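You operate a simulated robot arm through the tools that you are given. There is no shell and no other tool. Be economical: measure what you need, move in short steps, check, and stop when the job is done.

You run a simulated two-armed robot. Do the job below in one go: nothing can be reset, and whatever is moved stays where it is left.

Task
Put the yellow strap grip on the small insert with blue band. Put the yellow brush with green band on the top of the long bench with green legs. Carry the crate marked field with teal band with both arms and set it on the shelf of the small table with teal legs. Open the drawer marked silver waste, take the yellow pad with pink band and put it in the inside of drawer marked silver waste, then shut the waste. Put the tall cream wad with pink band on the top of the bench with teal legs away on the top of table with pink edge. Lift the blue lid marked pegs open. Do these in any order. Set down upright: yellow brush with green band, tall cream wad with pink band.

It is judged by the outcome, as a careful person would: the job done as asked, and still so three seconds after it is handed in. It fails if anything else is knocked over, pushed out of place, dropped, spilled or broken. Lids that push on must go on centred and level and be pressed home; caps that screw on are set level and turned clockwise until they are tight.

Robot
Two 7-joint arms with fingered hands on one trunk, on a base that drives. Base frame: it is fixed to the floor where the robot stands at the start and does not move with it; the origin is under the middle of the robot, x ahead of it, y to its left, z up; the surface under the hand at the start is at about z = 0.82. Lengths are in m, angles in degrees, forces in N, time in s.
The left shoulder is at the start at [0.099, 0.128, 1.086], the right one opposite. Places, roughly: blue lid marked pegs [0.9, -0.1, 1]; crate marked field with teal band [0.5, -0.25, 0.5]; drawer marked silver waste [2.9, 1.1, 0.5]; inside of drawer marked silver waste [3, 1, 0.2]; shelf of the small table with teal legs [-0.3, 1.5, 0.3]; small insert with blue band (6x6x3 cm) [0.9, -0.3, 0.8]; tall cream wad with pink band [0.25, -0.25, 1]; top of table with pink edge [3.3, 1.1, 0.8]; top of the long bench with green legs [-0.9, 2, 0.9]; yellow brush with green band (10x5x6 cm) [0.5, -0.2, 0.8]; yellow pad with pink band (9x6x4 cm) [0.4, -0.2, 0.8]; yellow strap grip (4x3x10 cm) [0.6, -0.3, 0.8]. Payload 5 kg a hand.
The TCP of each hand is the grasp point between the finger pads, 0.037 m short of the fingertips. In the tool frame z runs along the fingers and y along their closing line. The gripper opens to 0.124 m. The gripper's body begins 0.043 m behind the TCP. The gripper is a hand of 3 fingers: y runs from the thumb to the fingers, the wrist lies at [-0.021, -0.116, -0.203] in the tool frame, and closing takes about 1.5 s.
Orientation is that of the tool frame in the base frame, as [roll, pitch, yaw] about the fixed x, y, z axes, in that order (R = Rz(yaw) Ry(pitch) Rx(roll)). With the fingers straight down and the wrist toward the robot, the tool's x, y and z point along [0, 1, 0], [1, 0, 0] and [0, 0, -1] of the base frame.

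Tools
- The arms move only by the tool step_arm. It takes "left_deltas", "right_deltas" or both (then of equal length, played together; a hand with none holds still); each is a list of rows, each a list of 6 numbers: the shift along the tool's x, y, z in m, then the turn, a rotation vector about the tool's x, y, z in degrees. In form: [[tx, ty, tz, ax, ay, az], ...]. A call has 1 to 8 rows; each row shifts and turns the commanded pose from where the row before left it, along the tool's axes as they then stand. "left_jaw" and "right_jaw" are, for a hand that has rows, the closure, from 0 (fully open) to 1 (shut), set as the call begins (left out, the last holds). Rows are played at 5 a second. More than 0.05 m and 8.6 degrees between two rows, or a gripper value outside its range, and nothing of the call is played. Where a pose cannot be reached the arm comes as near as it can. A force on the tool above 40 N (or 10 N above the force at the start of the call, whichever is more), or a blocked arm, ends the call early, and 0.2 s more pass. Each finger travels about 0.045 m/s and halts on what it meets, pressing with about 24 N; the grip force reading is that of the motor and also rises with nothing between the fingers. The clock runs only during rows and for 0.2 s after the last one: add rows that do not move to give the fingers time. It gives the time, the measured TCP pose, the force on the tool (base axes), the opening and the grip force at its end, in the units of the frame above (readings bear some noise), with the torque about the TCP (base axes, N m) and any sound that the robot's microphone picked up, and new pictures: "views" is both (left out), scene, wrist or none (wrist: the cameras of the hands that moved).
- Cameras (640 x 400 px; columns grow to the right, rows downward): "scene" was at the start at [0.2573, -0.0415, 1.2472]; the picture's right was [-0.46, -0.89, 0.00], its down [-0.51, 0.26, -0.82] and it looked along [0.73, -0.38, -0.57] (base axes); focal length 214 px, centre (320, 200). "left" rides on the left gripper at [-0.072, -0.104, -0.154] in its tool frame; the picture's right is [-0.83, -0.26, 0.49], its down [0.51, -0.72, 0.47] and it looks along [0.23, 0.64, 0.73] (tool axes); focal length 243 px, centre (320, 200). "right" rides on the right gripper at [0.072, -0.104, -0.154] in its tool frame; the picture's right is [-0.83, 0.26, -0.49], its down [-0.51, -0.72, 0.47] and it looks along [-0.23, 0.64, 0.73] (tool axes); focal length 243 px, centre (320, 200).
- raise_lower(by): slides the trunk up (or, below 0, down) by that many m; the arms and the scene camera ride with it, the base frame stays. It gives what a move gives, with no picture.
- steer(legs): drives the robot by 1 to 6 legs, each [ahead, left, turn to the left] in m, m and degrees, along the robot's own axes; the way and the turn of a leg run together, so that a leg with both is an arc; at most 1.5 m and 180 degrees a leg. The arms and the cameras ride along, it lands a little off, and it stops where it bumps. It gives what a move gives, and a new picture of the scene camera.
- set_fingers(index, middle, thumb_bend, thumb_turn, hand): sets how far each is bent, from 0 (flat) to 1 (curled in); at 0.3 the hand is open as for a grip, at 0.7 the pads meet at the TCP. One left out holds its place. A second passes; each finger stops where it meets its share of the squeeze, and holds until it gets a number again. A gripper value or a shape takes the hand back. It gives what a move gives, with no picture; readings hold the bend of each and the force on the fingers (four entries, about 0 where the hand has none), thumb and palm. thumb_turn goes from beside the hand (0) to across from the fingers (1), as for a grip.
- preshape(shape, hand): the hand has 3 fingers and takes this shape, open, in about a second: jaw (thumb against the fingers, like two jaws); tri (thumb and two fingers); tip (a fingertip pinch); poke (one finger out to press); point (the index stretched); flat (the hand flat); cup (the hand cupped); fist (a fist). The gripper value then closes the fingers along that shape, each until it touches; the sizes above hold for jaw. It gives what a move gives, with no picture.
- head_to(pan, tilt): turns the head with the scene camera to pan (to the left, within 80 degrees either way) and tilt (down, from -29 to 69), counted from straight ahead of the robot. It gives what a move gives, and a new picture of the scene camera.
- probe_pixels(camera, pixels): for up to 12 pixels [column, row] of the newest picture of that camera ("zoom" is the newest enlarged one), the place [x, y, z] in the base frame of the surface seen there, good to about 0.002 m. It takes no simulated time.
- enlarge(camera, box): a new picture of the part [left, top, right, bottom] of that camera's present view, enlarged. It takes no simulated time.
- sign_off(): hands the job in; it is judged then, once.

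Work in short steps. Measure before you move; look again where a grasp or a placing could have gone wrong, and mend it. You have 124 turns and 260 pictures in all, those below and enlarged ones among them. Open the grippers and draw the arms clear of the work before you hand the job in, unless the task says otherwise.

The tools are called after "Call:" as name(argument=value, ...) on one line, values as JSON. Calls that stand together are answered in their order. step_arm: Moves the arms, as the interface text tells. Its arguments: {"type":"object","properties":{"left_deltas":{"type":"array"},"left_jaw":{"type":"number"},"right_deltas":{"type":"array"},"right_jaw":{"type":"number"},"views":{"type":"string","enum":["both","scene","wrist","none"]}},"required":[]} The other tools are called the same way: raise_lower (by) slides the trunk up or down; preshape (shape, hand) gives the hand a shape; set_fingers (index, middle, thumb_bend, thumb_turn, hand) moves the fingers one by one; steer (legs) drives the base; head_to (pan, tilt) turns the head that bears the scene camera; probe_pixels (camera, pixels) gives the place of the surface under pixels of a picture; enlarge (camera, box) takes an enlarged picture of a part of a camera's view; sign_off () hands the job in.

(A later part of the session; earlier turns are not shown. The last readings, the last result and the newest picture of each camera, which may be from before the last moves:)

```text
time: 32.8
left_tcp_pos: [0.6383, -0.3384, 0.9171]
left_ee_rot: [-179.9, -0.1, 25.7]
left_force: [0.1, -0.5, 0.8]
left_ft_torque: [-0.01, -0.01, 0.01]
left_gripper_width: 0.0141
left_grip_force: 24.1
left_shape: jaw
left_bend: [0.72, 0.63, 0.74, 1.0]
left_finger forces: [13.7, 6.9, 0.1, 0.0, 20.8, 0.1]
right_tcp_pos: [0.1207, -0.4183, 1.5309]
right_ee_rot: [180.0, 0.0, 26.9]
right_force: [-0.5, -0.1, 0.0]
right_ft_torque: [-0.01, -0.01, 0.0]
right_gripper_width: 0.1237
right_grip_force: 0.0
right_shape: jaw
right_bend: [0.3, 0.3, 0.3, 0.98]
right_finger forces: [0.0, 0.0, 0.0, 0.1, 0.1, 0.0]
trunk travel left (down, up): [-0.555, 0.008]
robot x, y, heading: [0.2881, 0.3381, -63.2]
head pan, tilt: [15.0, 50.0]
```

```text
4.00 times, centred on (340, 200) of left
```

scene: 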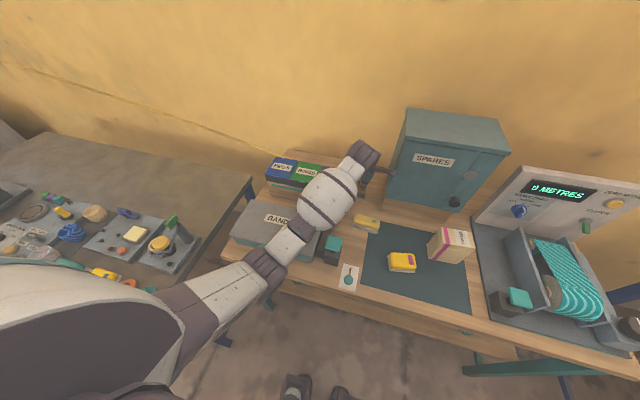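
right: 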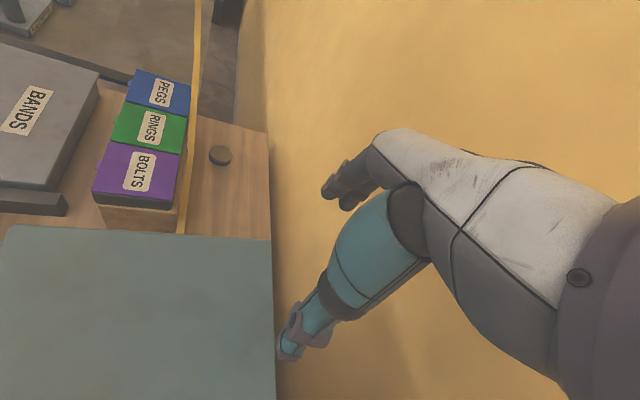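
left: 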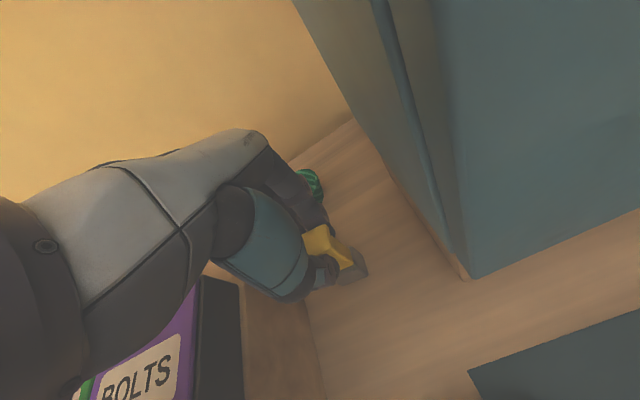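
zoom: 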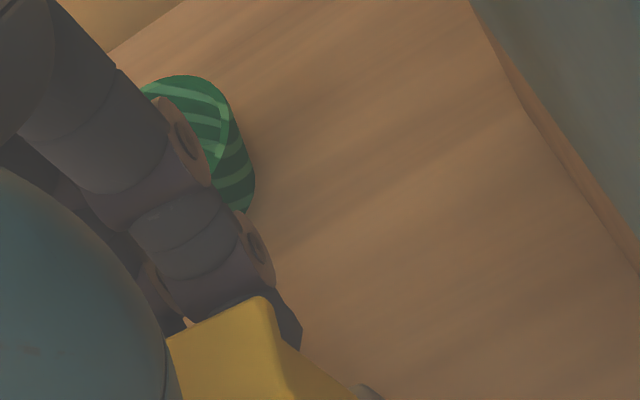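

Fingers and thumb report contact forces; lift slightly and check what comes along.

Call:
step_arm(left_deltas=[[0, 0, -0.02, 0, 0, 0], [0, 0, -0.03, 0, 0, 0], [0, 0, -0.03, 0, 0, 0], [0, 0, 0.0, 0, 0, 0]], views="wrist")

Call:
enlarge(camera="scene", box=[300, 130, 420, 220])

```text
time: 33.8
left_tcp_pos: [0.6405, -0.3371, 0.9983]
left_ee_rot: [-179.9, 0.0, 25.7]
left_force: [0.1, 0.0, -0.7]
left_ft_torque: [-0.02, 0.01, -0.01]
left_gripper_width: 0.0141
left_grip_force: 24.4
left_shape: jaw
left_bend: [0.72, 0.63, 0.74, 1.0]
left_finger forces: [13.7, 6.9, 0.0, 0.0, 20.7, 0.0]
right_tcp_pos: [0.1214, -0.4194, 1.5309]
right_ee_rot: [-180.0, 0.0, 27.0]
right_force: [0.3, -0.3, -0.1]
right_ft_torque: [-0.02, -0.02, 0.01]
right_gripper_width: 0.1234
right_grip_force: 0.0
right_shape: jaw
right_bend: [0.3, 0.3, 0.3, 0.98]
right_finger forces: [0.0, 0.0, 0.0, 0.0, 0.0, 0.1]
trunk travel left (down, up): [-0.555, 0.008]
robot x, y, heading: [0.2896, 0.3413, -63.2]
head pan, tilt: [15.0, 50.0]
```

left: 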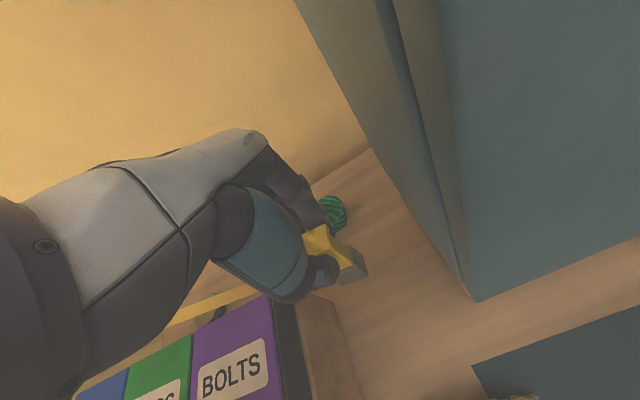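

```text
4.44 times, centred on (360, 175) of scene
```

zoom: 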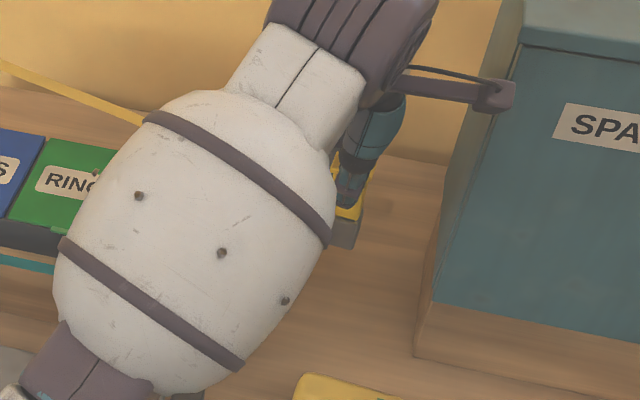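

The grip with its grey base came up cleanly. Carry it over the lids at a safe height toward the disc.

Call:
step_arm(left_deltas=[[0.02, 0, -0.03, 0, 0, 0], [0.03, 0, -0.04, 0, 0, 0], [0.035, 0, -0.035, 0, 0, 0], [0.045, 0.015, 0, 0, 0, 0], [0.045, 0.015, 0, 0, 0, 0], [0.04, 0.015, 0, 0, 0, 0], [0.04, 0.015, 0, 0, 0, 0], [0, 0, 0, 0, 0, 0]], views="wrist")

Call:
step_arm(left_deltas=[[0.04, 0.015, 0, 0, 0, 0], [0, 0, 0, 0, 0, 0]], views="both")

```text
time: 35.6
left_tcp_pos: [0.8983, -0.2798, 1.1021]
left_ee_rot: [-180.0, 0.0, 25.8]
left_force: [0.3, -0.4, -0.4]
left_ft_torque: [-0.01, 0.05, 0.02]
left_gripper_width: 0.0141
left_grip_force: 23.5
left_shape: jaw
left_bend: [0.72, 0.63, 0.74, 1.0]
left_finger forces: [13.6, 7.2, 0.0, 0.1, 20.7, 0.0]
right_tcp_pos: [0.1215, -0.4194, 1.5308]
right_ee_rot: [-180.0, 0.1, 26.9]
right_force: [-0.2, -0.2, 0.4]
right_ft_torque: [-0.01, -0.04, -0.01]
right_gripper_width: 0.1237
right_grip_force: 0.1
right_shape: jaw
right_bend: [0.3, 0.3, 0.3, 0.98]
right_finger forces: [0.1, 0.0, 0.0, 0.0, 0.1, 0.0]
trunk travel left (down, up): [-0.555, 0.008]
robot x, y, heading: [0.2901, 0.3401, -63.1]
head pan, tilt: [15.0, 50.0]
```

left: 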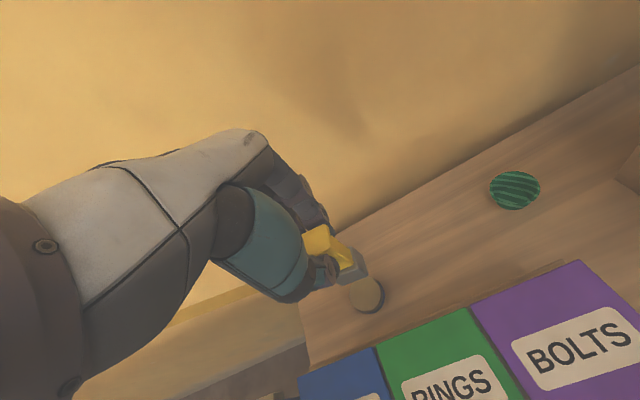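

```text
time: 36.2
left_tcp_pos: [0.9406, -0.2763, 1.1028]
left_ee_rot: [-179.9, 0.0, 25.8]
left_force: [-0.4, -0.2, -0.6]
left_ft_torque: [-0.01, 0.01, 0.0]
left_gripper_width: 0.0143
left_grip_force: 24.2
left_shape: jaw
left_bend: [0.72, 0.63, 0.74, 1.0]
left_finger forces: [13.6, 7.1, 0.0, 0.0, 20.8, 0.1]
right_tcp_pos: [0.1217, -0.4191, 1.531]
right_ee_rot: [180.0, 0.0, 26.8]
right_force: [0.2, -0.4, -0.6]
right_ft_torque: [0.0, 0.02, 0.0]
right_gripper_width: 0.1235
right_grip_force: 0.0
right_shape: jaw
right_bend: [0.3, 0.3, 0.3, 0.98]
right_finger forces: [0.0, 0.0, 0.0, 0.1, 0.0, 0.0]
trunk travel left (down, up): [-0.555, 0.008]
robot x, y, heading: [0.2898, 0.3386, -63.0]
head pan, tilt: [15.0, 50.0]
```

scene: 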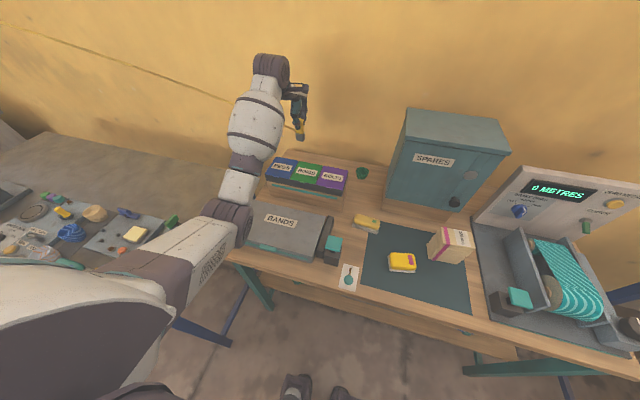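
left: 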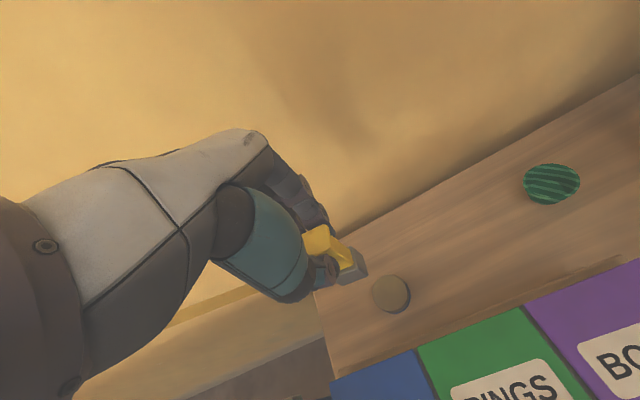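

Measure the disc and the base of the held grip in this view.

Call:
enlarge(camera="left", box=[300, 210, 440, 330])

Call:
probe_pixels(camera="left", pixels=[[390, 292], [375, 290], [402, 282], [390, 277], [390, 306], [404, 302], [378, 304], [348, 260], [359, 262], [340, 280], [350, 282], [362, 270]])

```text
3.33 times, centred on (370, 270) of left
```

zoom: 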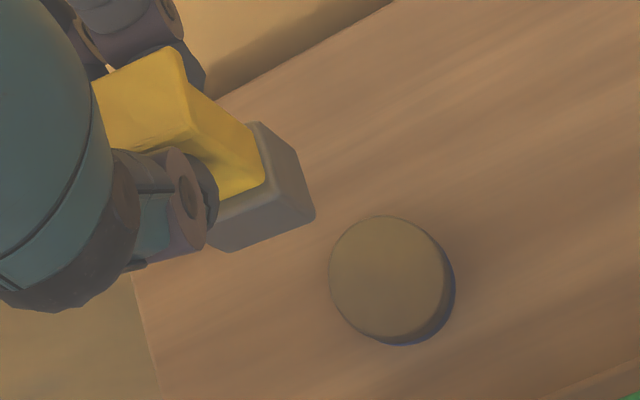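

```text
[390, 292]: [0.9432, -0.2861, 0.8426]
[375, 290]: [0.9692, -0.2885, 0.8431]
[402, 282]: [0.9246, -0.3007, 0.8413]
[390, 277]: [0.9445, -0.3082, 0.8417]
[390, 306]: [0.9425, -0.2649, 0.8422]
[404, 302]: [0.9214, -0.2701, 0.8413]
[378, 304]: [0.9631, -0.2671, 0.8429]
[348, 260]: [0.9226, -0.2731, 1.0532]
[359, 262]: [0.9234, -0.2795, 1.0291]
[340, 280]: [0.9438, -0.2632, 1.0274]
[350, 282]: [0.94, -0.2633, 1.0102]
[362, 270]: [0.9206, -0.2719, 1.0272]
```

Call:
probe_pixels(camera="left", pixels=[[367, 273], [365, 266], [344, 283], [356, 255], [352, 248], [339, 276], [358, 272], [347, 276], [360, 259]])

```text
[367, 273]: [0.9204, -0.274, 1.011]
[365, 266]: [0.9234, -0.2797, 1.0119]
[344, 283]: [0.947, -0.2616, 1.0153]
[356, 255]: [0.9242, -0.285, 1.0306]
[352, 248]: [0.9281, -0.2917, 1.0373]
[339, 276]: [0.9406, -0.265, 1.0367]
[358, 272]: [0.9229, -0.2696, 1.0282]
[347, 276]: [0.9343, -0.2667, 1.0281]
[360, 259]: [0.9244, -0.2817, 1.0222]
```

Held base centre ≈(0.942,-0.2775), disc centre ≈(0.944,-0.287). Correct and lower to ~5 mm above.

Call:
step_arm(left_deltas=[[-0.002, 0.0095, 0.03, 0, 0, 0], [0, 0, 0.04, 0, 0, 0], [0, 0, 0.04, 0, 0, 0], [0, 0, 0.04, 0, 0, 0], [0, 0, 0, 0, 0, 0]], views="wrist")

Call:
enlarge(camera="left", box=[300, 210, 440, 330])

```text
time: 37.4
left_tcp_pos: [0.9434, -0.2873, 0.9507]
left_ee_rot: [-180.0, 0.0, 25.6]
left_force: [0.4, 0.8, -0.2]
left_ft_torque: [-0.01, -0.01, 0.0]
left_gripper_width: 0.0144
left_grip_force: 23.9
left_shape: jaw
left_bend: [0.72, 0.63, 0.74, 1.0]
left_finger forces: [13.7, 7.1, 0.0, 0.0, 20.6, 0.0]
right_tcp_pos: [0.1211, -0.4178, 1.533]
right_ee_rot: [-179.9, 0.0, 26.9]
right_force: [0.1, -1.0, 0.1]
right_ft_torque: [0.0, 0.0, 0.05]
right_gripper_width: 0.1237
right_grip_force: 0.0
right_shape: jaw
right_bend: [0.3, 0.3, 0.3, 0.98]
right_finger forces: [0.1, 0.0, 0.1, 0.0, 0.0, 0.0]
trunk travel left (down, up): [-0.555, 0.008]
robot x, y, heading: [0.2914, 0.339, -63.0]
head pan, tilt: [15.0, 50.0]
```

left: 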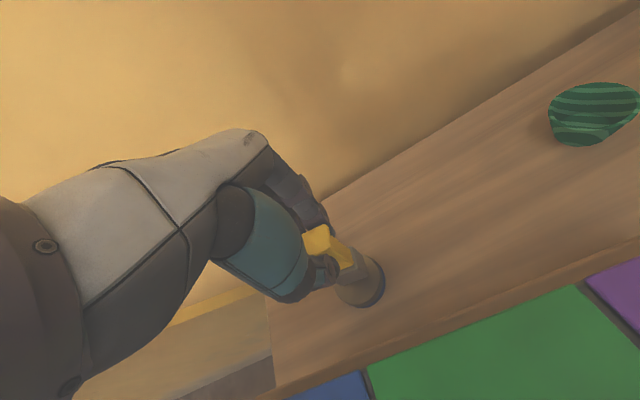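

```text
3.33 times, centred on (370, 270) of left
```

zoom: 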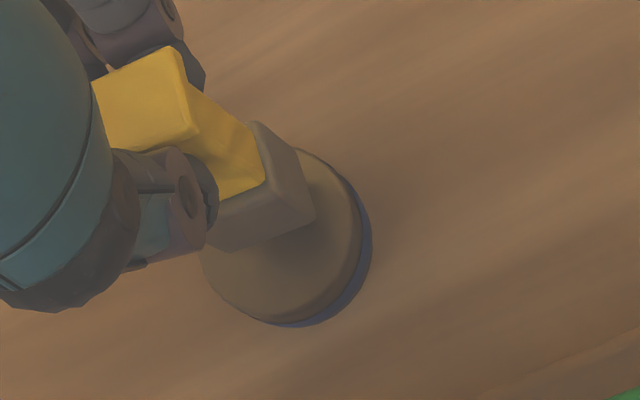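

The disc has the blue band; the base is over it. Lower gently until contact.

Call:
step_arm(left_deltas=[[0, 0, 0.005, 0, 0, 0], [0, 0, 0.003, 0, 0, 0], [0, 0, 0.003, 0, 0, 0], [0, 0, 0, 0, 0, 0]], views="wrist")

Call:
enlarge(camera="left", box=[300, 210, 440, 330])

Call:
probe_pixels(camera="zoom", pixels=[[305, 215], [230, 240], [250, 300], [340, 200], [320, 260], [215, 255]])

```text
time: 38.4
left_tcp_pos: [0.9419, -0.2865, 0.9393]
left_ee_rot: [-180.0, -0.1, 25.7]
left_force: [0.5, 0.0, -1.4]
left_ft_torque: [0.03, 0.0, -0.01]
left_gripper_width: 0.0142
left_grip_force: 24.3
left_shape: jaw
left_bend: [0.72, 0.63, 0.74, 1.0]
left_finger forces: [13.8, 7.0, 0.0, 0.1, 20.6, 0.0]
right_tcp_pos: [0.1219, -0.4184, 1.5319]
right_ee_rot: [-180.0, 0.0, 27.0]
right_force: [-0.6, 1.1, -0.4]
right_ft_torque: [0.03, 0.02, 0.0]
right_gripper_width: 0.1239
right_grip_force: 0.0
right_shape: jaw
right_bend: [0.3, 0.3, 0.3, 0.98]
right_finger forces: [0.1, 0.1, 0.0, 0.1, 0.0, 0.0]
trunk travel left (down, up): [-0.555, 0.008]
robot x, y, heading: [0.2897, 0.3389, -62.9]
head pan, tilt: [15.0, 50.0]
```

left: 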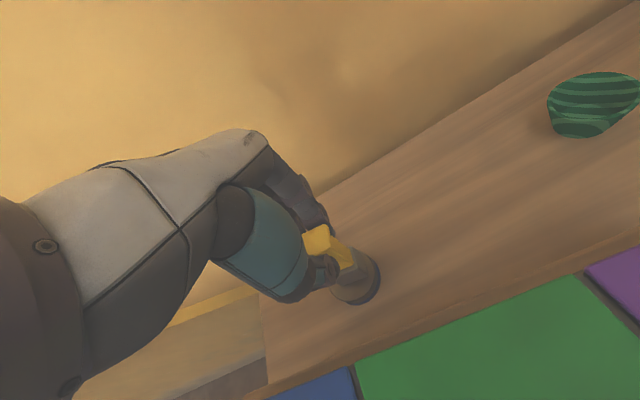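

```text
3.33 times, centred on (370, 270) of left
```

zoom: 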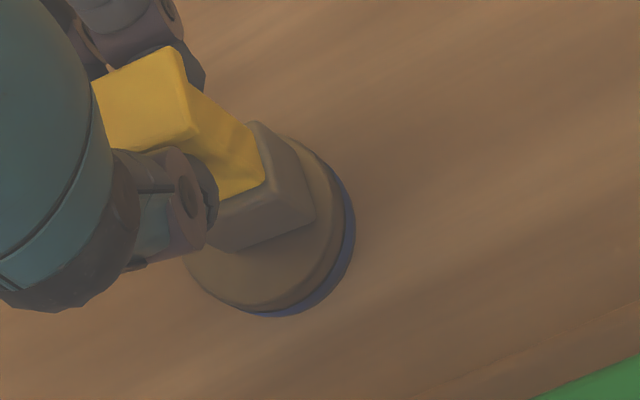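

```text
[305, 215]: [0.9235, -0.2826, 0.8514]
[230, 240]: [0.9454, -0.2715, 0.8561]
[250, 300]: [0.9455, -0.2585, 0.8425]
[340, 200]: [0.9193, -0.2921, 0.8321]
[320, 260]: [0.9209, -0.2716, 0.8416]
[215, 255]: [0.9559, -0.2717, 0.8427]
```

Call:
step_arm(left_deltas=[[0, -0.001, 0.003, 0, 0, 0], [0, 0, 0.002, 0, 0, 0], [0, 0, 0.0, 0, 0, 0]], views="none")

```text
time: 39.2
left_tcp_pos: [0.9413, -0.2857, 0.9389]
left_ee_rot: [179.7, -0.1, 25.7]
left_force: [2.2, -0.6, 10.0]
left_ft_torque: [-0.03, -0.06, 0.06]
left_gripper_width: 0.0146
left_grip_force: 24.2
left_shape: jaw
left_bend: [0.72, 0.63, 0.74, 1.0]
left_finger forces: [15.7, 9.0, 0.1, 0.1, 22.3, 0.1]
right_tcp_pos: [0.1207, -0.4176, 1.5323]
right_ee_rot: [179.9, 0.0, 26.9]
right_force: [-0.4, 0.7, 0.1]
right_ft_torque: [0.01, 0.0, 0.01]
right_gripper_width: 0.1235
right_grip_force: 0.0
right_shape: jaw
right_bend: [0.3, 0.3, 0.3, 0.98]
right_finger forces: [0.0, 0.0, 0.0, 0.0, 0.0, 0.1]
trunk travel left (down, up): [-0.555, 0.008]
robot x, y, heading: [0.2892, 0.3411, -63.3]
head pan, tilt: [15.0, 50.0]
```

Contact (10 N up). Relieve the push, then open.

Call:
step_arm(left_deltas=[[0, 0, -0.003, 0, 0, 0], [0, 0, 0, 0, 0, 0]], views="none")

Call:
step_arm(left_deltas=[[0, 0, 0, 0, 0, 0], [0, 0, 0, 0, 0, 0], [0, 0, 0, 0, 0, 0], [0, 0, 0, 0, 0, 0], [0, 0, 0, 0, 0, 0], [0, 0, 0, 0, 0, 0], [0, 0, 0, 0, 0, 0]], left_jaw=0.0, views="wrist")

```text
time: 39.8
left_tcp_pos: [0.9384, -0.2846, 0.9382]
left_ee_rot: [-180.0, 0.0, 25.7]
left_force: [3.5, -0.3, 6.7]
left_ft_torque: [-0.02, -0.11, -0.01]
left_gripper_width: 0.0144
left_grip_force: 24.0
left_shape: jaw
left_bend: [0.72, 0.63, 0.74, 1.0]
left_finger forces: [15.4, 8.9, 0.0, 0.0, 21.9, 0.0]
right_tcp_pos: [0.1207, -0.4184, 1.533]
right_ee_rot: [-180.0, 0.0, 26.9]
right_force: [-0.2, 0.0, 0.1]
right_ft_torque: [0.03, 0.03, 0.02]
right_gripper_width: 0.1237
right_grip_force: 0.0
right_shape: jaw
right_bend: [0.3, 0.3, 0.3, 0.98]
right_finger forces: [0.0, 0.0, 0.1, 0.0, 0.0, 0.1]
trunk travel left (down, up): [-0.555, 0.008]
robot x, y, heading: [0.2892, 0.3339, -63.0]
head pan, tilt: [15.0, 50.0]
```

```text
time: 41.4
left_tcp_pos: [0.9397, -0.2858, 0.9374]
left_ee_rot: [180.0, 0.0, 25.7]
left_force: [1.0, -4.6, -0.8]
left_ft_torque: [-0.15, -0.08, 0.05]
left_gripper_width: 0.119
left_grip_force: 0.0
left_shape: jaw
left_bend: [0.3, 0.3, 0.33, 0.98]
left_finger forces: [0.0, 0.0, 0.1, 0.0, 4.3, 0.0]
right_tcp_pos: [0.1206, -0.4182, 1.5314]
right_ee_rot: [180.0, -0.1, 27.0]
right_force: [0.2, -0.3, -0.1]
right_ft_torque: [0.01, -0.03, -0.01]
right_gripper_width: 0.1235
right_grip_force: 0.0
right_shape: jaw
right_bend: [0.3, 0.3, 0.3, 0.98]
right_finger forces: [0.0, 0.1, 0.0, 0.0, 0.1, 0.1]
trunk travel left (down, up): [-0.555, 0.008]
robot x, y, heading: [0.2908, 0.3384, -63.3]
head pan, tilt: [15.0, 50.0]
```

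left: 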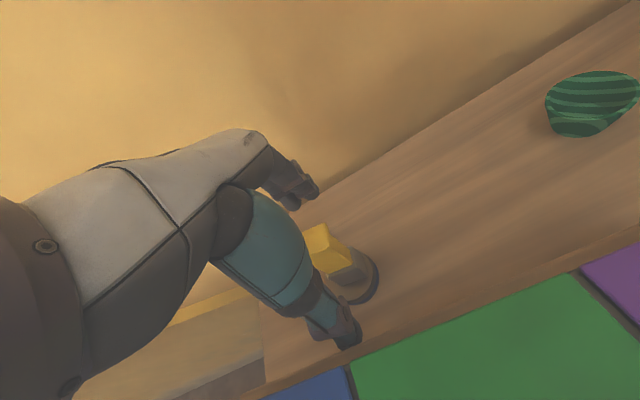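

Thumb touches the lid box's back (4.3 N). Close slightly to free it, then rise straight up.

Call:
step_arm(left_deltas=[[0, 0, 0, 0, 0, 0], [0, 0, 0, 0, 0, 0], [0, 0, -0.04, 0, 0, 0], [0, 0, -0.05, 0, 0, 0], [0, 0, -0.05, 0, 0, 0], [0, 0, -0.03, 0, 0, 0], [0, 0, 0, 0, 0, 0]], left_jaw=0.2, views="both")

Call:
enlarge(camera="left", box=[260, 190, 480, 350])

```text
time: 43.0
left_tcp_pos: [0.9407, -0.2855, 1.1076]
left_ee_rot: [-179.9, 0.0, 25.7]
left_force: [-0.5, 1.2, -0.3]
left_ft_torque: [-0.03, 0.01, -0.01]
left_gripper_width: 0.0995
left_grip_force: 0.1
left_shape: jaw
left_bend: [0.26, 0.34, 0.5, 0.99]
left_finger forces: [0.1, 0.1, 0.0, 0.0, 0.1, 0.0]
right_tcp_pos: [0.1214, -0.4183, 1.5326]
right_ee_rot: [179.9, 0.0, 26.9]
right_force: [0.2, 0.5, 1.1]
right_ft_torque: [-0.02, 0.0, -0.03]
right_gripper_width: 0.1235
right_grip_force: 0.0
right_shape: jaw
right_bend: [0.3, 0.3, 0.3, 0.98]
right_finger forces: [0.1, 0.0, 0.0, 0.0, 0.1, 0.0]
trunk travel left (down, up): [-0.555, 0.008]
robot x, y, heading: [0.2924, 0.339, -63.1]
head pan, tilt: [15.0, 50.0]
```

scene: 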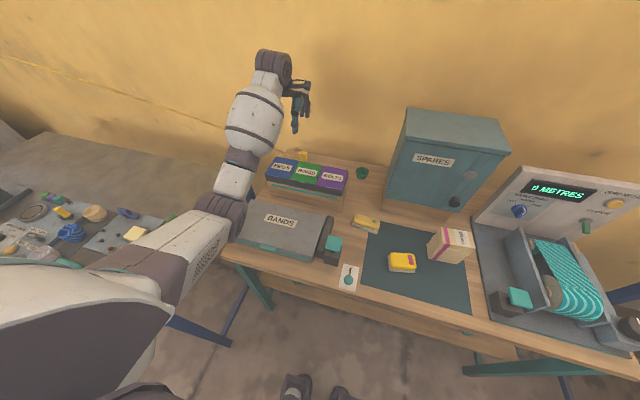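
left: 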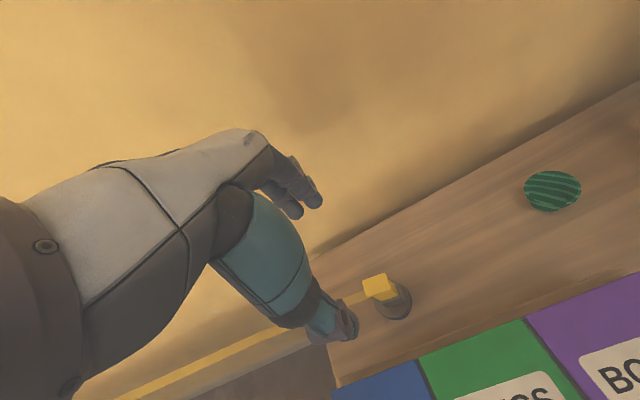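

```text
2.50 times, centred on (370, 270) of left
```

zoom: 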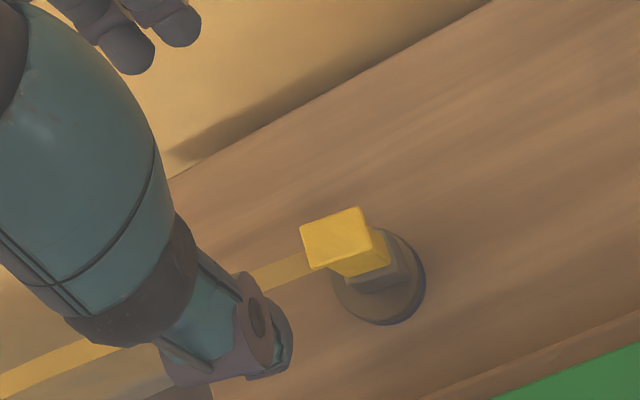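

The grip stands on the insert. Now inspect the pegs lid and its front tab closely.

Call:
head_to(pan=22, tilt=45)

Call:
enlarge(camera="scene", box=[275, 150, 375, 220])

```text
time: 43.7
left_tcp_pos: [0.9399, -0.2849, 1.1088]
left_ee_rot: [180.0, 0.0, 25.7]
left_force: [0.5, 0.5, 0.6]
left_ft_torque: [0.01, 0.01, 0.01]
left_gripper_width: 0.0996
left_grip_force: 0.1
left_shape: jaw
left_bend: [0.26, 0.34, 0.5, 0.99]
left_finger forces: [0.0, 0.0, 0.0, 0.0, 0.0, 0.0]
right_tcp_pos: [0.1206, -0.4181, 1.5308]
right_ee_rot: [180.0, 0.0, 27.0]
right_force: [1.3, 0.1, -0.1]
right_ft_torque: [0.02, -0.01, 0.01]
right_gripper_width: 0.1233
right_grip_force: 0.1
right_shape: jaw
right_bend: [0.3, 0.3, 0.3, 0.98]
right_finger forces: [0.0, 0.1, 0.0, 0.0, 0.0, 0.0]
trunk travel left (down, up): [-0.555, 0.008]
robot x, y, heading: [0.2899, 0.3394, -63.0]
head pan, tilt: [22.0, 45.0]
```

scene: 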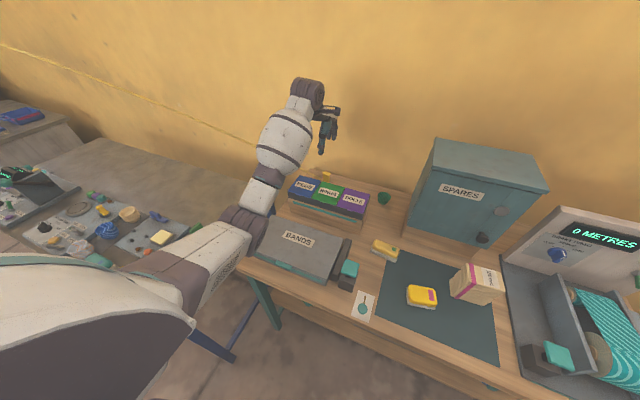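

```text
5.71 times, centred on (325, 185) of scene
```

zoom: 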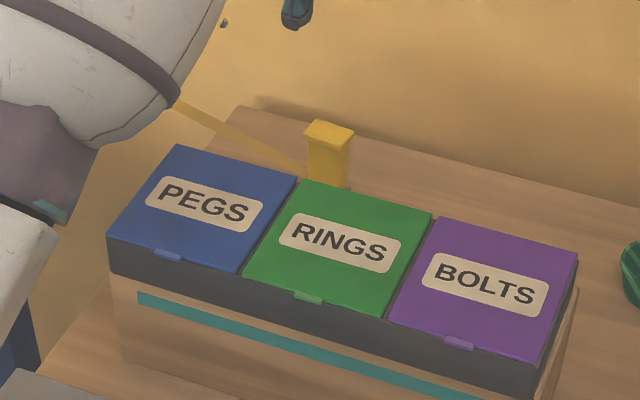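

Call:
probe_pixels(camera="zoom", pixels=[[180, 148], [292, 180], [110, 233], [238, 268], [170, 254], [183, 259], [155, 250], [170, 262], [190, 118], [240, 140], [170, 290], [330, 130]])

```text
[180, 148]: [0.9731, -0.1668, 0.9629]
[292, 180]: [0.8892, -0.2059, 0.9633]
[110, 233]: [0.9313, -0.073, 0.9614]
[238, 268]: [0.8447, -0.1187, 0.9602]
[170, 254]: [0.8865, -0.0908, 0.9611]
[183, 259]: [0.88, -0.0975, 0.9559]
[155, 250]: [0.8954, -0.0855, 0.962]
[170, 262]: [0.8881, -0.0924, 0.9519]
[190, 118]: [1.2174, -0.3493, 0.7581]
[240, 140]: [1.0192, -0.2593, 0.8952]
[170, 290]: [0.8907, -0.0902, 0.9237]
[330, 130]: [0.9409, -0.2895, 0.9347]
```

Lid front edge at z 0.961, tab tip near (0.887,-0.091), 6 mm proud; the strap clears the lid now. I set the poke shape, back the robot off 0.25 m to get room for a tilted finger.

Call:
preshape(hand="left", shape="poke")

Call:
steer(legs=[[-0.25, 0, -1.4]])

Call:
enlarge(camera="left", box=[0, 0, 640, 400])

```text
time: 44.6
left_tcp_pos: [0.9397, -0.2855, 1.1072]
left_ee_rot: [-179.9, 0.0, 25.6]
left_force: [-0.8, -0.5, -0.4]
left_ft_torque: [-0.03, -0.01, 0.04]
left_gripper_width: 0.0
left_grip_force: 0.2
left_shape: poke
left_bend: [0.7, 0.7, 1.0, 1.0]
left_finger forces: [0.0, 0.0, 0.0, 0.0, 0.0, 0.1]
right_tcp_pos: [0.1218, -0.4186, 1.5322]
right_ee_rot: [180.0, 0.1, 26.9]
right_force: [0.8, 0.4, -0.3]
right_ft_torque: [0.03, 0.0, 0.01]
right_gripper_width: 0.1237
right_grip_force: 0.0
right_shape: jaw
right_bend: [0.3, 0.3, 0.3, 0.98]
right_finger forces: [0.1, 0.1, 0.0, 0.0, 0.1, 0.1]
trunk travel left (down, up): [-0.555, 0.008]
robot x, y, heading: [0.289, 0.3387, -63.2]
head pan, tilt: [22.0, 45.0]
```

```text
time: 46.4
left_tcp_pos: [0.8175, -0.0832, 1.105]
left_ee_rot: [-179.7, 0.0, 24.3]
left_force: [0.3, -0.1, 0.0]
left_ft_torque: [0.03, 0.03, 0.0]
left_gripper_width: 0.0
left_grip_force: 0.1
left_shape: poke
left_bend: [0.7, 0.7, 1.0, 1.0]
left_finger forces: [0.0, 0.1, 0.0, 0.1, 0.1, 0.1]
right_tcp_pos: [-0.0037, -0.1987, 1.5289]
right_ee_rot: [-179.6, 0.0, 25.5]
right_force: [0.7, -0.7, -0.3]
right_ft_torque: [0.01, 0.05, 0.0]
right_gripper_width: 0.1236
right_grip_force: 0.1
right_shape: jaw
right_bend: [0.3, 0.3, 0.3, 0.98]
right_finger forces: [0.1, 0.0, 0.0, 0.1, 0.0, 0.1]
trunk travel left (down, up): [-0.555, 0.008]
robot x, y, heading: [0.182, 0.557, -64.2]
head pan, tilt: [22.0, 45.0]
```

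scene: 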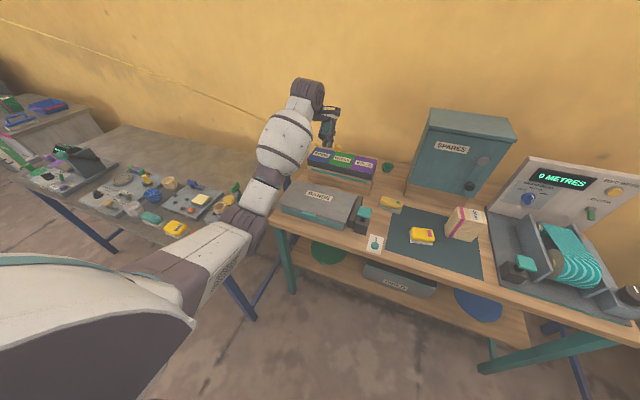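

```text
1.00 times, centred on (320, 200) of left (not enlarged: the box is as wide or as high as the picture)
```

zoom: 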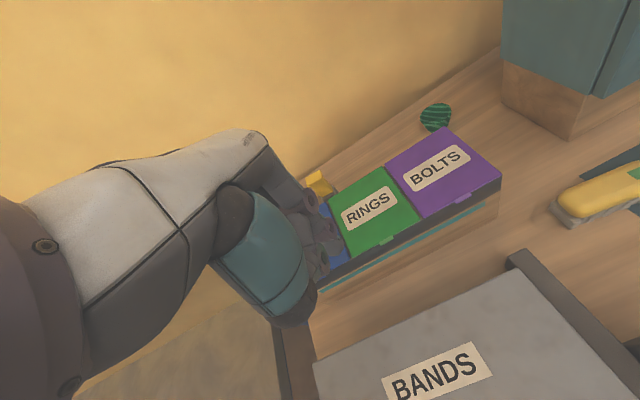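

The FIELD crate is visible under the bench at (398,280). I open the fingers nearly flat with the thumb curled, back the hand in front of the box, and tilt it 45°.

Call:
set_fingers(hand="left", index=0.15, middle=0.15, thumb_bend=1.0)

Call:
step_arm(left_deltas=[[0.03, -0.04, -0.03, 0, 0, 1], [0.02, -0.04, -0.03, 0, 0, 0], [0, 0, 0, -8, 0, 0], [0, 0, 0, -8, 0, 0], [0, 0, 0, -8, 0, 0], [0, 0, 0, -8, 0, 0], [0, 0, 0, -8, 0, 0], [0, 0, 0, -5, 0, 0]], views="both")

Call:
enlarge(camera="scene", box=[255, 90, 395, 210])

```text
time: 47.4
left_tcp_pos: [0.8165, -0.0799, 1.1094]
left_ee_rot: [-179.9, 0.0, 24.3]
left_force: [-0.1, -0.2, -0.4]
left_ft_torque: [-0.02, -0.02, 0.01]
left_gripper_width: 0.0471
left_grip_force: 0.1
left_shape: fingers
left_bend: [0.15, 0.15, 1.0, 1.0]
left_finger forces: [0.1, 0.0, 0.0, 0.0, 0.0, 0.0]
right_tcp_pos: [-0.0059, -0.1925, 1.5316]
right_ee_rot: [180.0, 0.0, 25.5]
right_force: [0.5, -0.7, 0.6]
right_ft_torque: [0.02, -0.01, 0.02]
right_gripper_width: 0.1238
right_grip_force: 0.1
right_shape: jaw
right_bend: [0.3, 0.3, 0.3, 0.98]
right_finger forces: [0.1, 0.0, 0.0, 0.1, 0.0, 0.0]
trunk travel left (down, up): [-0.555, 0.008]
robot x, y, heading: [0.1834, 0.558, -64.4]
head pan, tilt: [22.0, 45.0]
```

```text
refused: row 1 steps farther than a row can; nothing moved
```

```text
3.33 times, centred on (325, 150) of scene
```

zoom: 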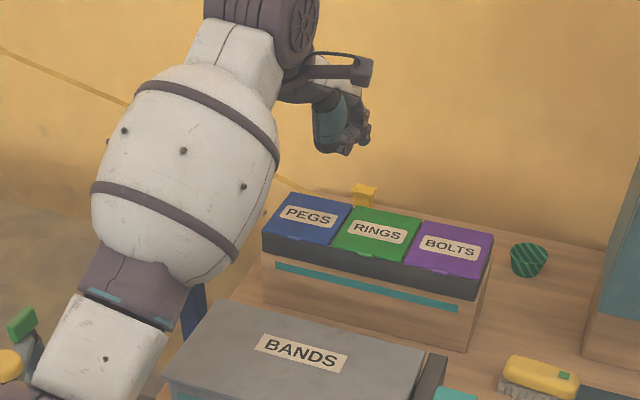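

The first row was too long; retry with smaller rows.

Call:
step_arm(left_deltas=[[0.02, -0.03, -0.02, 0, 0, 1], [0.02, -0.03, -0.02, 0, 0, 0], [0.01, -0.02, -0.02, -7, 0, 0], [0, 0, 0, -8, 0, 0], [0, 0, 0, -8, 0, 0], [0, 0, 0, -8, 0, 0], [0, 0, 0, -8, 0, 0], [0, 0, 0, -6, 0, 0]], views="both")

Call:
enlarge(camera="scene", box=[255, 90, 395, 210])

```text
time: 49.2
left_tcp_pos: [0.8309, 0.0123, 1.1672]
left_ee_rot: [134.9, 0.1, 23.3]
left_force: [-0.2, 0.4, 0.4]
left_ft_torque: [0.0, 0.01, 0.0]
left_gripper_width: 0.0473
left_grip_force: 0.0
left_shape: fingers
left_bend: [0.15, 0.15, 1.0, 1.0]
left_finger forces: [0.0, 0.0, 0.0, 0.1, 0.0, 0.0]
right_tcp_pos: [-0.0047, -0.1942, 1.5317]
right_ee_rot: [-180.0, 0.0, 25.6]
right_force: [0.5, -0.3, 0.7]
right_ft_torque: [-0.01, -0.02, -0.01]
right_gripper_width: 0.1239
right_grip_force: 0.0
right_shape: jaw
right_bend: [0.3, 0.3, 0.3, 0.98]
right_finger forces: [0.0, 0.0, 0.0, 0.1, 0.1, 0.0]
trunk travel left (down, up): [-0.555, 0.008]
robot x, y, heading: [0.1789, 0.558, -64.4]
head pan, tilt: [22.0, 45.0]
```

scene: 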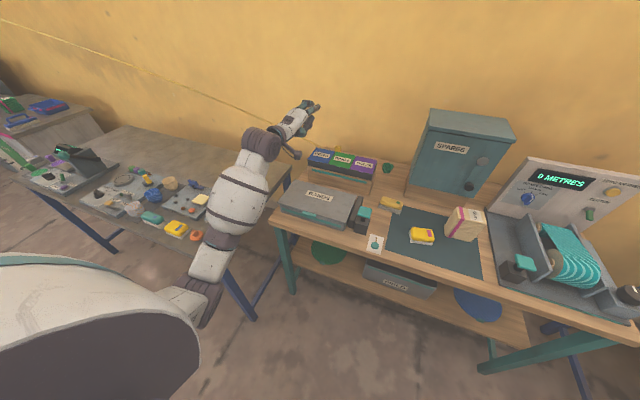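
left: 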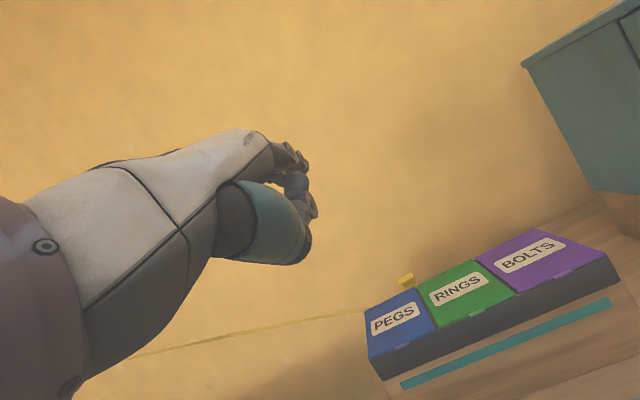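

```text
3.33 times, centred on (325, 150) of scene
```

zoom: 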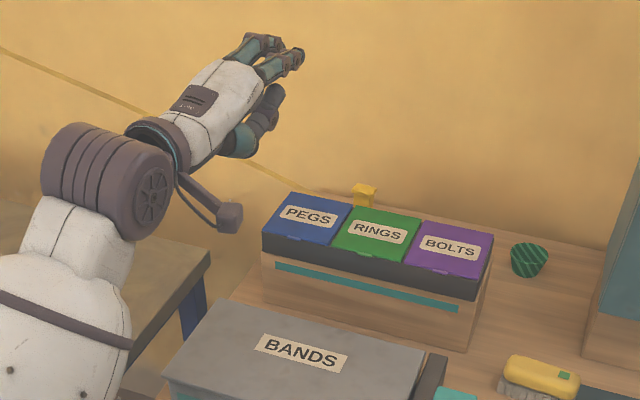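

Fingertips visible at zoom (263,45) and (296,60). Measure them.

Call:
probe_pixels(camera="zoom", pixels=[[298, 60], [290, 60], [270, 66], [278, 42], [265, 40], [245, 50], [272, 95], [228, 90], [230, 215], [215, 130], [160, 180]])

Call:
enlarge(camera="scene", box=[295, 92, 335, 132])

```text
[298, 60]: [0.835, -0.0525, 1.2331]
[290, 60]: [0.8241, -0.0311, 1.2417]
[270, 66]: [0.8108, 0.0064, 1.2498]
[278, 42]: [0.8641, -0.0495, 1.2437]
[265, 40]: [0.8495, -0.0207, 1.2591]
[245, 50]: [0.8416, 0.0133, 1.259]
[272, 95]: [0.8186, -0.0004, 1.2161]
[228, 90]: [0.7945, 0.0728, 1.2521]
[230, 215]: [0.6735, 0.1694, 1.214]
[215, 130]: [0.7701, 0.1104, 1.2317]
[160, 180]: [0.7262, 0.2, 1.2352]
```

```text
10.00 times, centred on (315, 112) of scene
```

zoom: 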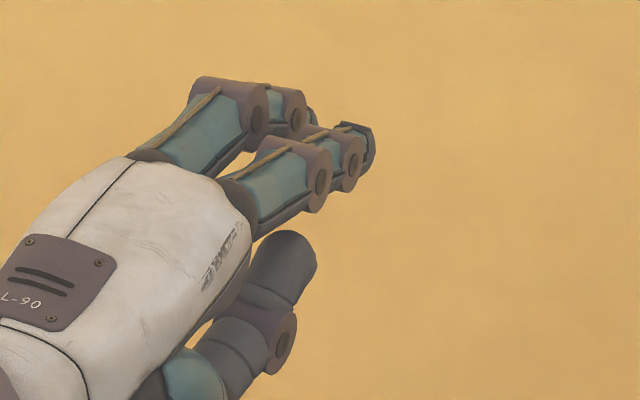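

Fingers point ~15° below horizontal. Curl one finger so the other alone goes under the tab.

Call:
set_fingers(hand="left", index=0.15, middle=0.8)

Call:
enlarge(camera="scene", box=[295, 92, 335, 132])

Call:
enlarge(camera="left", box=[220, 120, 380, 280])

```text
time: 50.2
left_tcp_pos: [0.83, 0.0128, 1.1681]
left_ee_rot: [135.0, 0.1, 23.2]
left_force: [-0.3, 0.5, -0.4]
left_ft_torque: [-0.03, 0.0, 0.0]
left_gripper_width: 0.0471
left_grip_force: 0.1
left_shape: fingers
left_bend: [0.15, 0.8, 1.0, 1.0]
left_finger forces: [0.0, 0.1, 0.1, 0.0, 0.0, 0.1]
right_tcp_pos: [-0.0052, -0.1941, 1.532]
right_ee_rot: [180.0, 0.0, 25.5]
right_force: [-0.7, -0.7, -0.4]
right_ft_torque: [0.03, 0.0, 0.02]
right_gripper_width: 0.1239
right_grip_force: 0.2
right_shape: jaw
right_bend: [0.3, 0.3, 0.3, 0.98]
right_finger forces: [0.0, 0.1, 0.0, 0.0, 0.1, 0.0]
trunk travel left (down, up): [-0.555, 0.008]
robot x, y, heading: [0.1796, 0.5593, -64.4]
head pan, tilt: [22.0, 45.0]
```

```text
10.00 times, centred on (315, 112) of scene
```

zoom: 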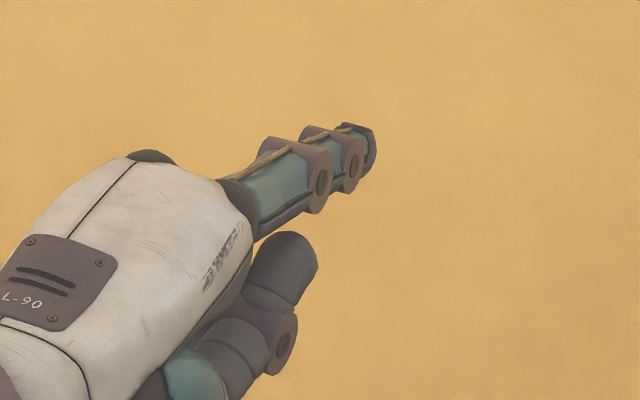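

```text
2.50 times, centred on (300, 200) of left
```

zoom: 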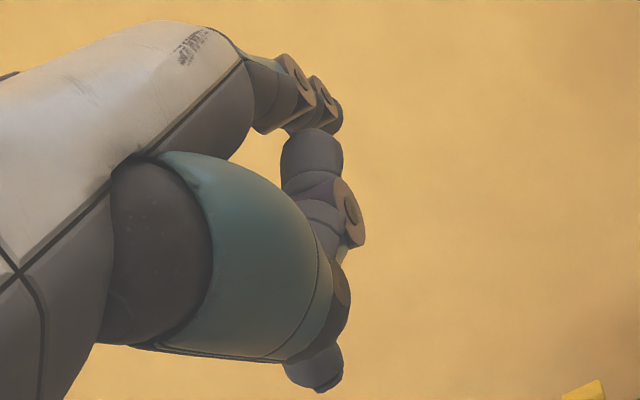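

Index alone is extended now. Measure its tip precisely.

Call:
enlarge(camera="scene", box=[295, 92, 335, 132])

Call:
probe_pixels(camera="zoom", pixels=[[373, 135], [372, 150], [368, 163], [355, 125], [345, 165], [320, 145], [340, 190], [370, 128]])

```text
10.00 times, centred on (315, 112) of scene
```

zoom: 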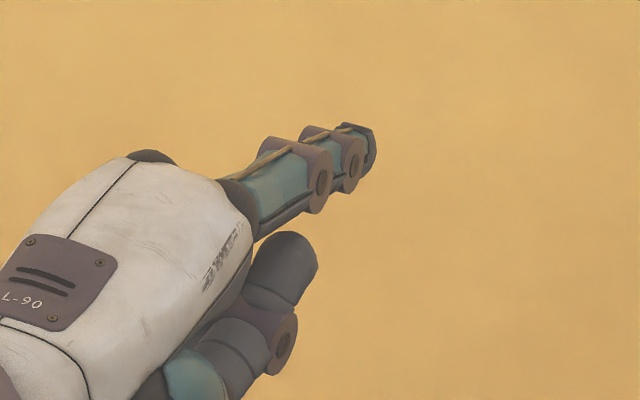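

```text
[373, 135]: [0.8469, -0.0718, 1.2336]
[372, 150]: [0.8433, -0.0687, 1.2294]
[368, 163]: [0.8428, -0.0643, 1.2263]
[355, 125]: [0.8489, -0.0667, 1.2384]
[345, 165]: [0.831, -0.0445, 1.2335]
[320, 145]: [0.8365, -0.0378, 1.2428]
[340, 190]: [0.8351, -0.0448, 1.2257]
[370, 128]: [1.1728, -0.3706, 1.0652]
```

Before descending, check the forearm/elbow positions relative to the bench and the left table.

Call:
probe_pixels(camera="scene", pixels=[[262, 145], [235, 200], [215, 250], [190, 300], [210, 290], [165, 240], [235, 240], [290, 205], [330, 225], [345, 195]])

```text
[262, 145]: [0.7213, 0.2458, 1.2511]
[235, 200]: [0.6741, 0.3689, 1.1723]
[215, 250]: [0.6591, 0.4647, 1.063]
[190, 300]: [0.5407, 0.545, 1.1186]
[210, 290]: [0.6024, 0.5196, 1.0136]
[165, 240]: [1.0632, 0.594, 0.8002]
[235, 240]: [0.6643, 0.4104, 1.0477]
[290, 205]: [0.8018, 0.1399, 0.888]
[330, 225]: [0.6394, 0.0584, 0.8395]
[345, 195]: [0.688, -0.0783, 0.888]
```

BANDS top is at 0.888 under the palm's path, so I reduce the tilt to ~27° and flatten the index to compensate, then remeasure.

Call:
set_fingers(hand="left", index=0.0)

Call:
step_arm(left_deltas=[[0, 0, 0, 6, 0, 0], [0, 0, 0, 6, 0, 0], [0, 0, 0, 6, 0, 0], [0, -0.02, 0.035, 0, 0, 0], [0, -0.02, 0.035, 0, 0, 0], [0, -0.02, 0.035, 0, 0, 0]], views="both")

Call:
enlarge(camera="scene", box=[280, 110, 360, 170])

```text
time: 51.2
left_tcp_pos: [0.8302, 0.0126, 1.1684]
left_ee_rot: [135.0, -0.1, 23.4]
left_force: [-0.7, 0.3, 0.4]
left_ft_torque: [-0.02, -0.02, -0.02]
left_gripper_width: 0.0607
left_grip_force: 0.1
left_shape: fingers
left_bend: [0.0, 0.8, 1.0, 1.0]
left_finger forces: [0.1, 0.1, 0.1, 0.0, 0.0, 0.1]
right_tcp_pos: [-0.0051, -0.1951, 1.5313]
right_ee_rot: [-180.0, 0.0, 25.4]
right_force: [1.0, -0.4, 0.4]
right_ft_torque: [0.0, -0.01, -0.01]
right_gripper_width: 0.1237
right_grip_force: 0.1
right_shape: jaw
right_bend: [0.3, 0.3, 0.3, 0.98]
right_finger forces: [0.1, 0.0, 0.1, 0.0, 0.0, 0.1]
trunk travel left (down, up): [-0.555, 0.008]
robot x, y, heading: [0.1782, 0.5571, -64.4]
head pan, tilt: [22.0, 45.0]
```

```text
time: 52.6
left_tcp_pos: [0.8279, 0.0191, 1.0477]
left_ee_rot: [153.2, 0.1, 23.3]
left_force: [-0.2, -0.3, 0.2]
left_ft_torque: [-0.03, -0.02, -0.02]
left_gripper_width: 0.0609
left_grip_force: 0.1
left_shape: fingers
left_bend: [0.0, 0.8, 1.0, 1.0]
left_finger forces: [0.0, 0.0, 0.1, 0.0, 0.1, 0.0]
right_tcp_pos: [-0.0052, -0.1945, 1.5317]
right_ee_rot: [180.0, 0.0, 25.5]
right_force: [-0.2, -0.9, -0.1]
right_ft_torque: [-0.02, 0.0, 0.0]
right_gripper_width: 0.1236
right_grip_force: 0.1
right_shape: jaw
right_bend: [0.3, 0.3, 0.3, 0.98]
right_finger forces: [0.0, 0.0, 0.1, 0.1, 0.1, 0.1]
trunk travel left (down, up): [-0.555, 0.008]
robot x, y, heading: [0.1812, 0.561, -64.4]
head pan, tilt: [22.0, 45.0]
```

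scene: 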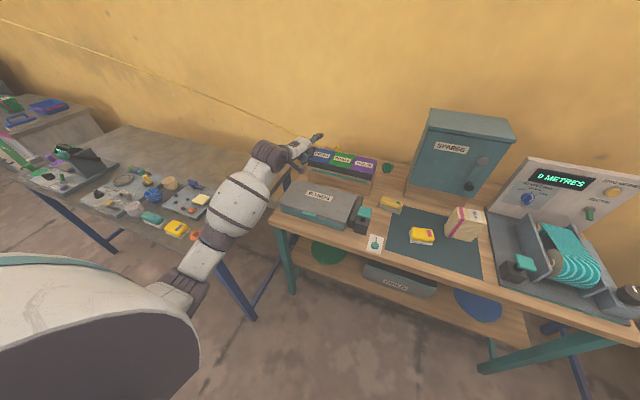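
left: 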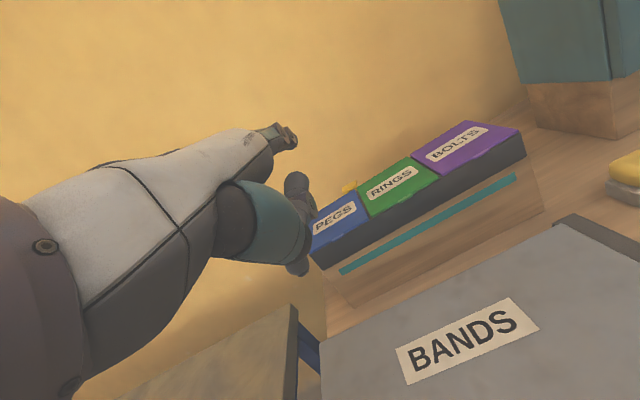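

```text
6.67 times, centred on (320, 140) of scene
```

zoom: 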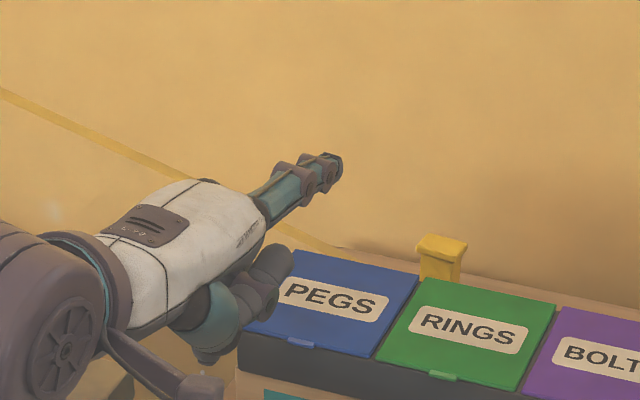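

Call:
probe_pixels(camera="zoom", pixels=[[338, 160], [336, 172], [325, 158], [318, 185], [300, 170], [275, 200], [280, 258], [265, 270], [262, 305], [205, 350], [200, 385], [140, 350]])

```text
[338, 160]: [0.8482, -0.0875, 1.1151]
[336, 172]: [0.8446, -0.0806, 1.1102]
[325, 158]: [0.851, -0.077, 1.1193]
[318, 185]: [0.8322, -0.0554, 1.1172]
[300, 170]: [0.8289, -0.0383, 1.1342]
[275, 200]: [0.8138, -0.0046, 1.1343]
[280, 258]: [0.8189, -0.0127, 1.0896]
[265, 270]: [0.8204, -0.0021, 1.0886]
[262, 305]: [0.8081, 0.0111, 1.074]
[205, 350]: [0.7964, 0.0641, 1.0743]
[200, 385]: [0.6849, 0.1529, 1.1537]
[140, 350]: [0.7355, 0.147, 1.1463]
```

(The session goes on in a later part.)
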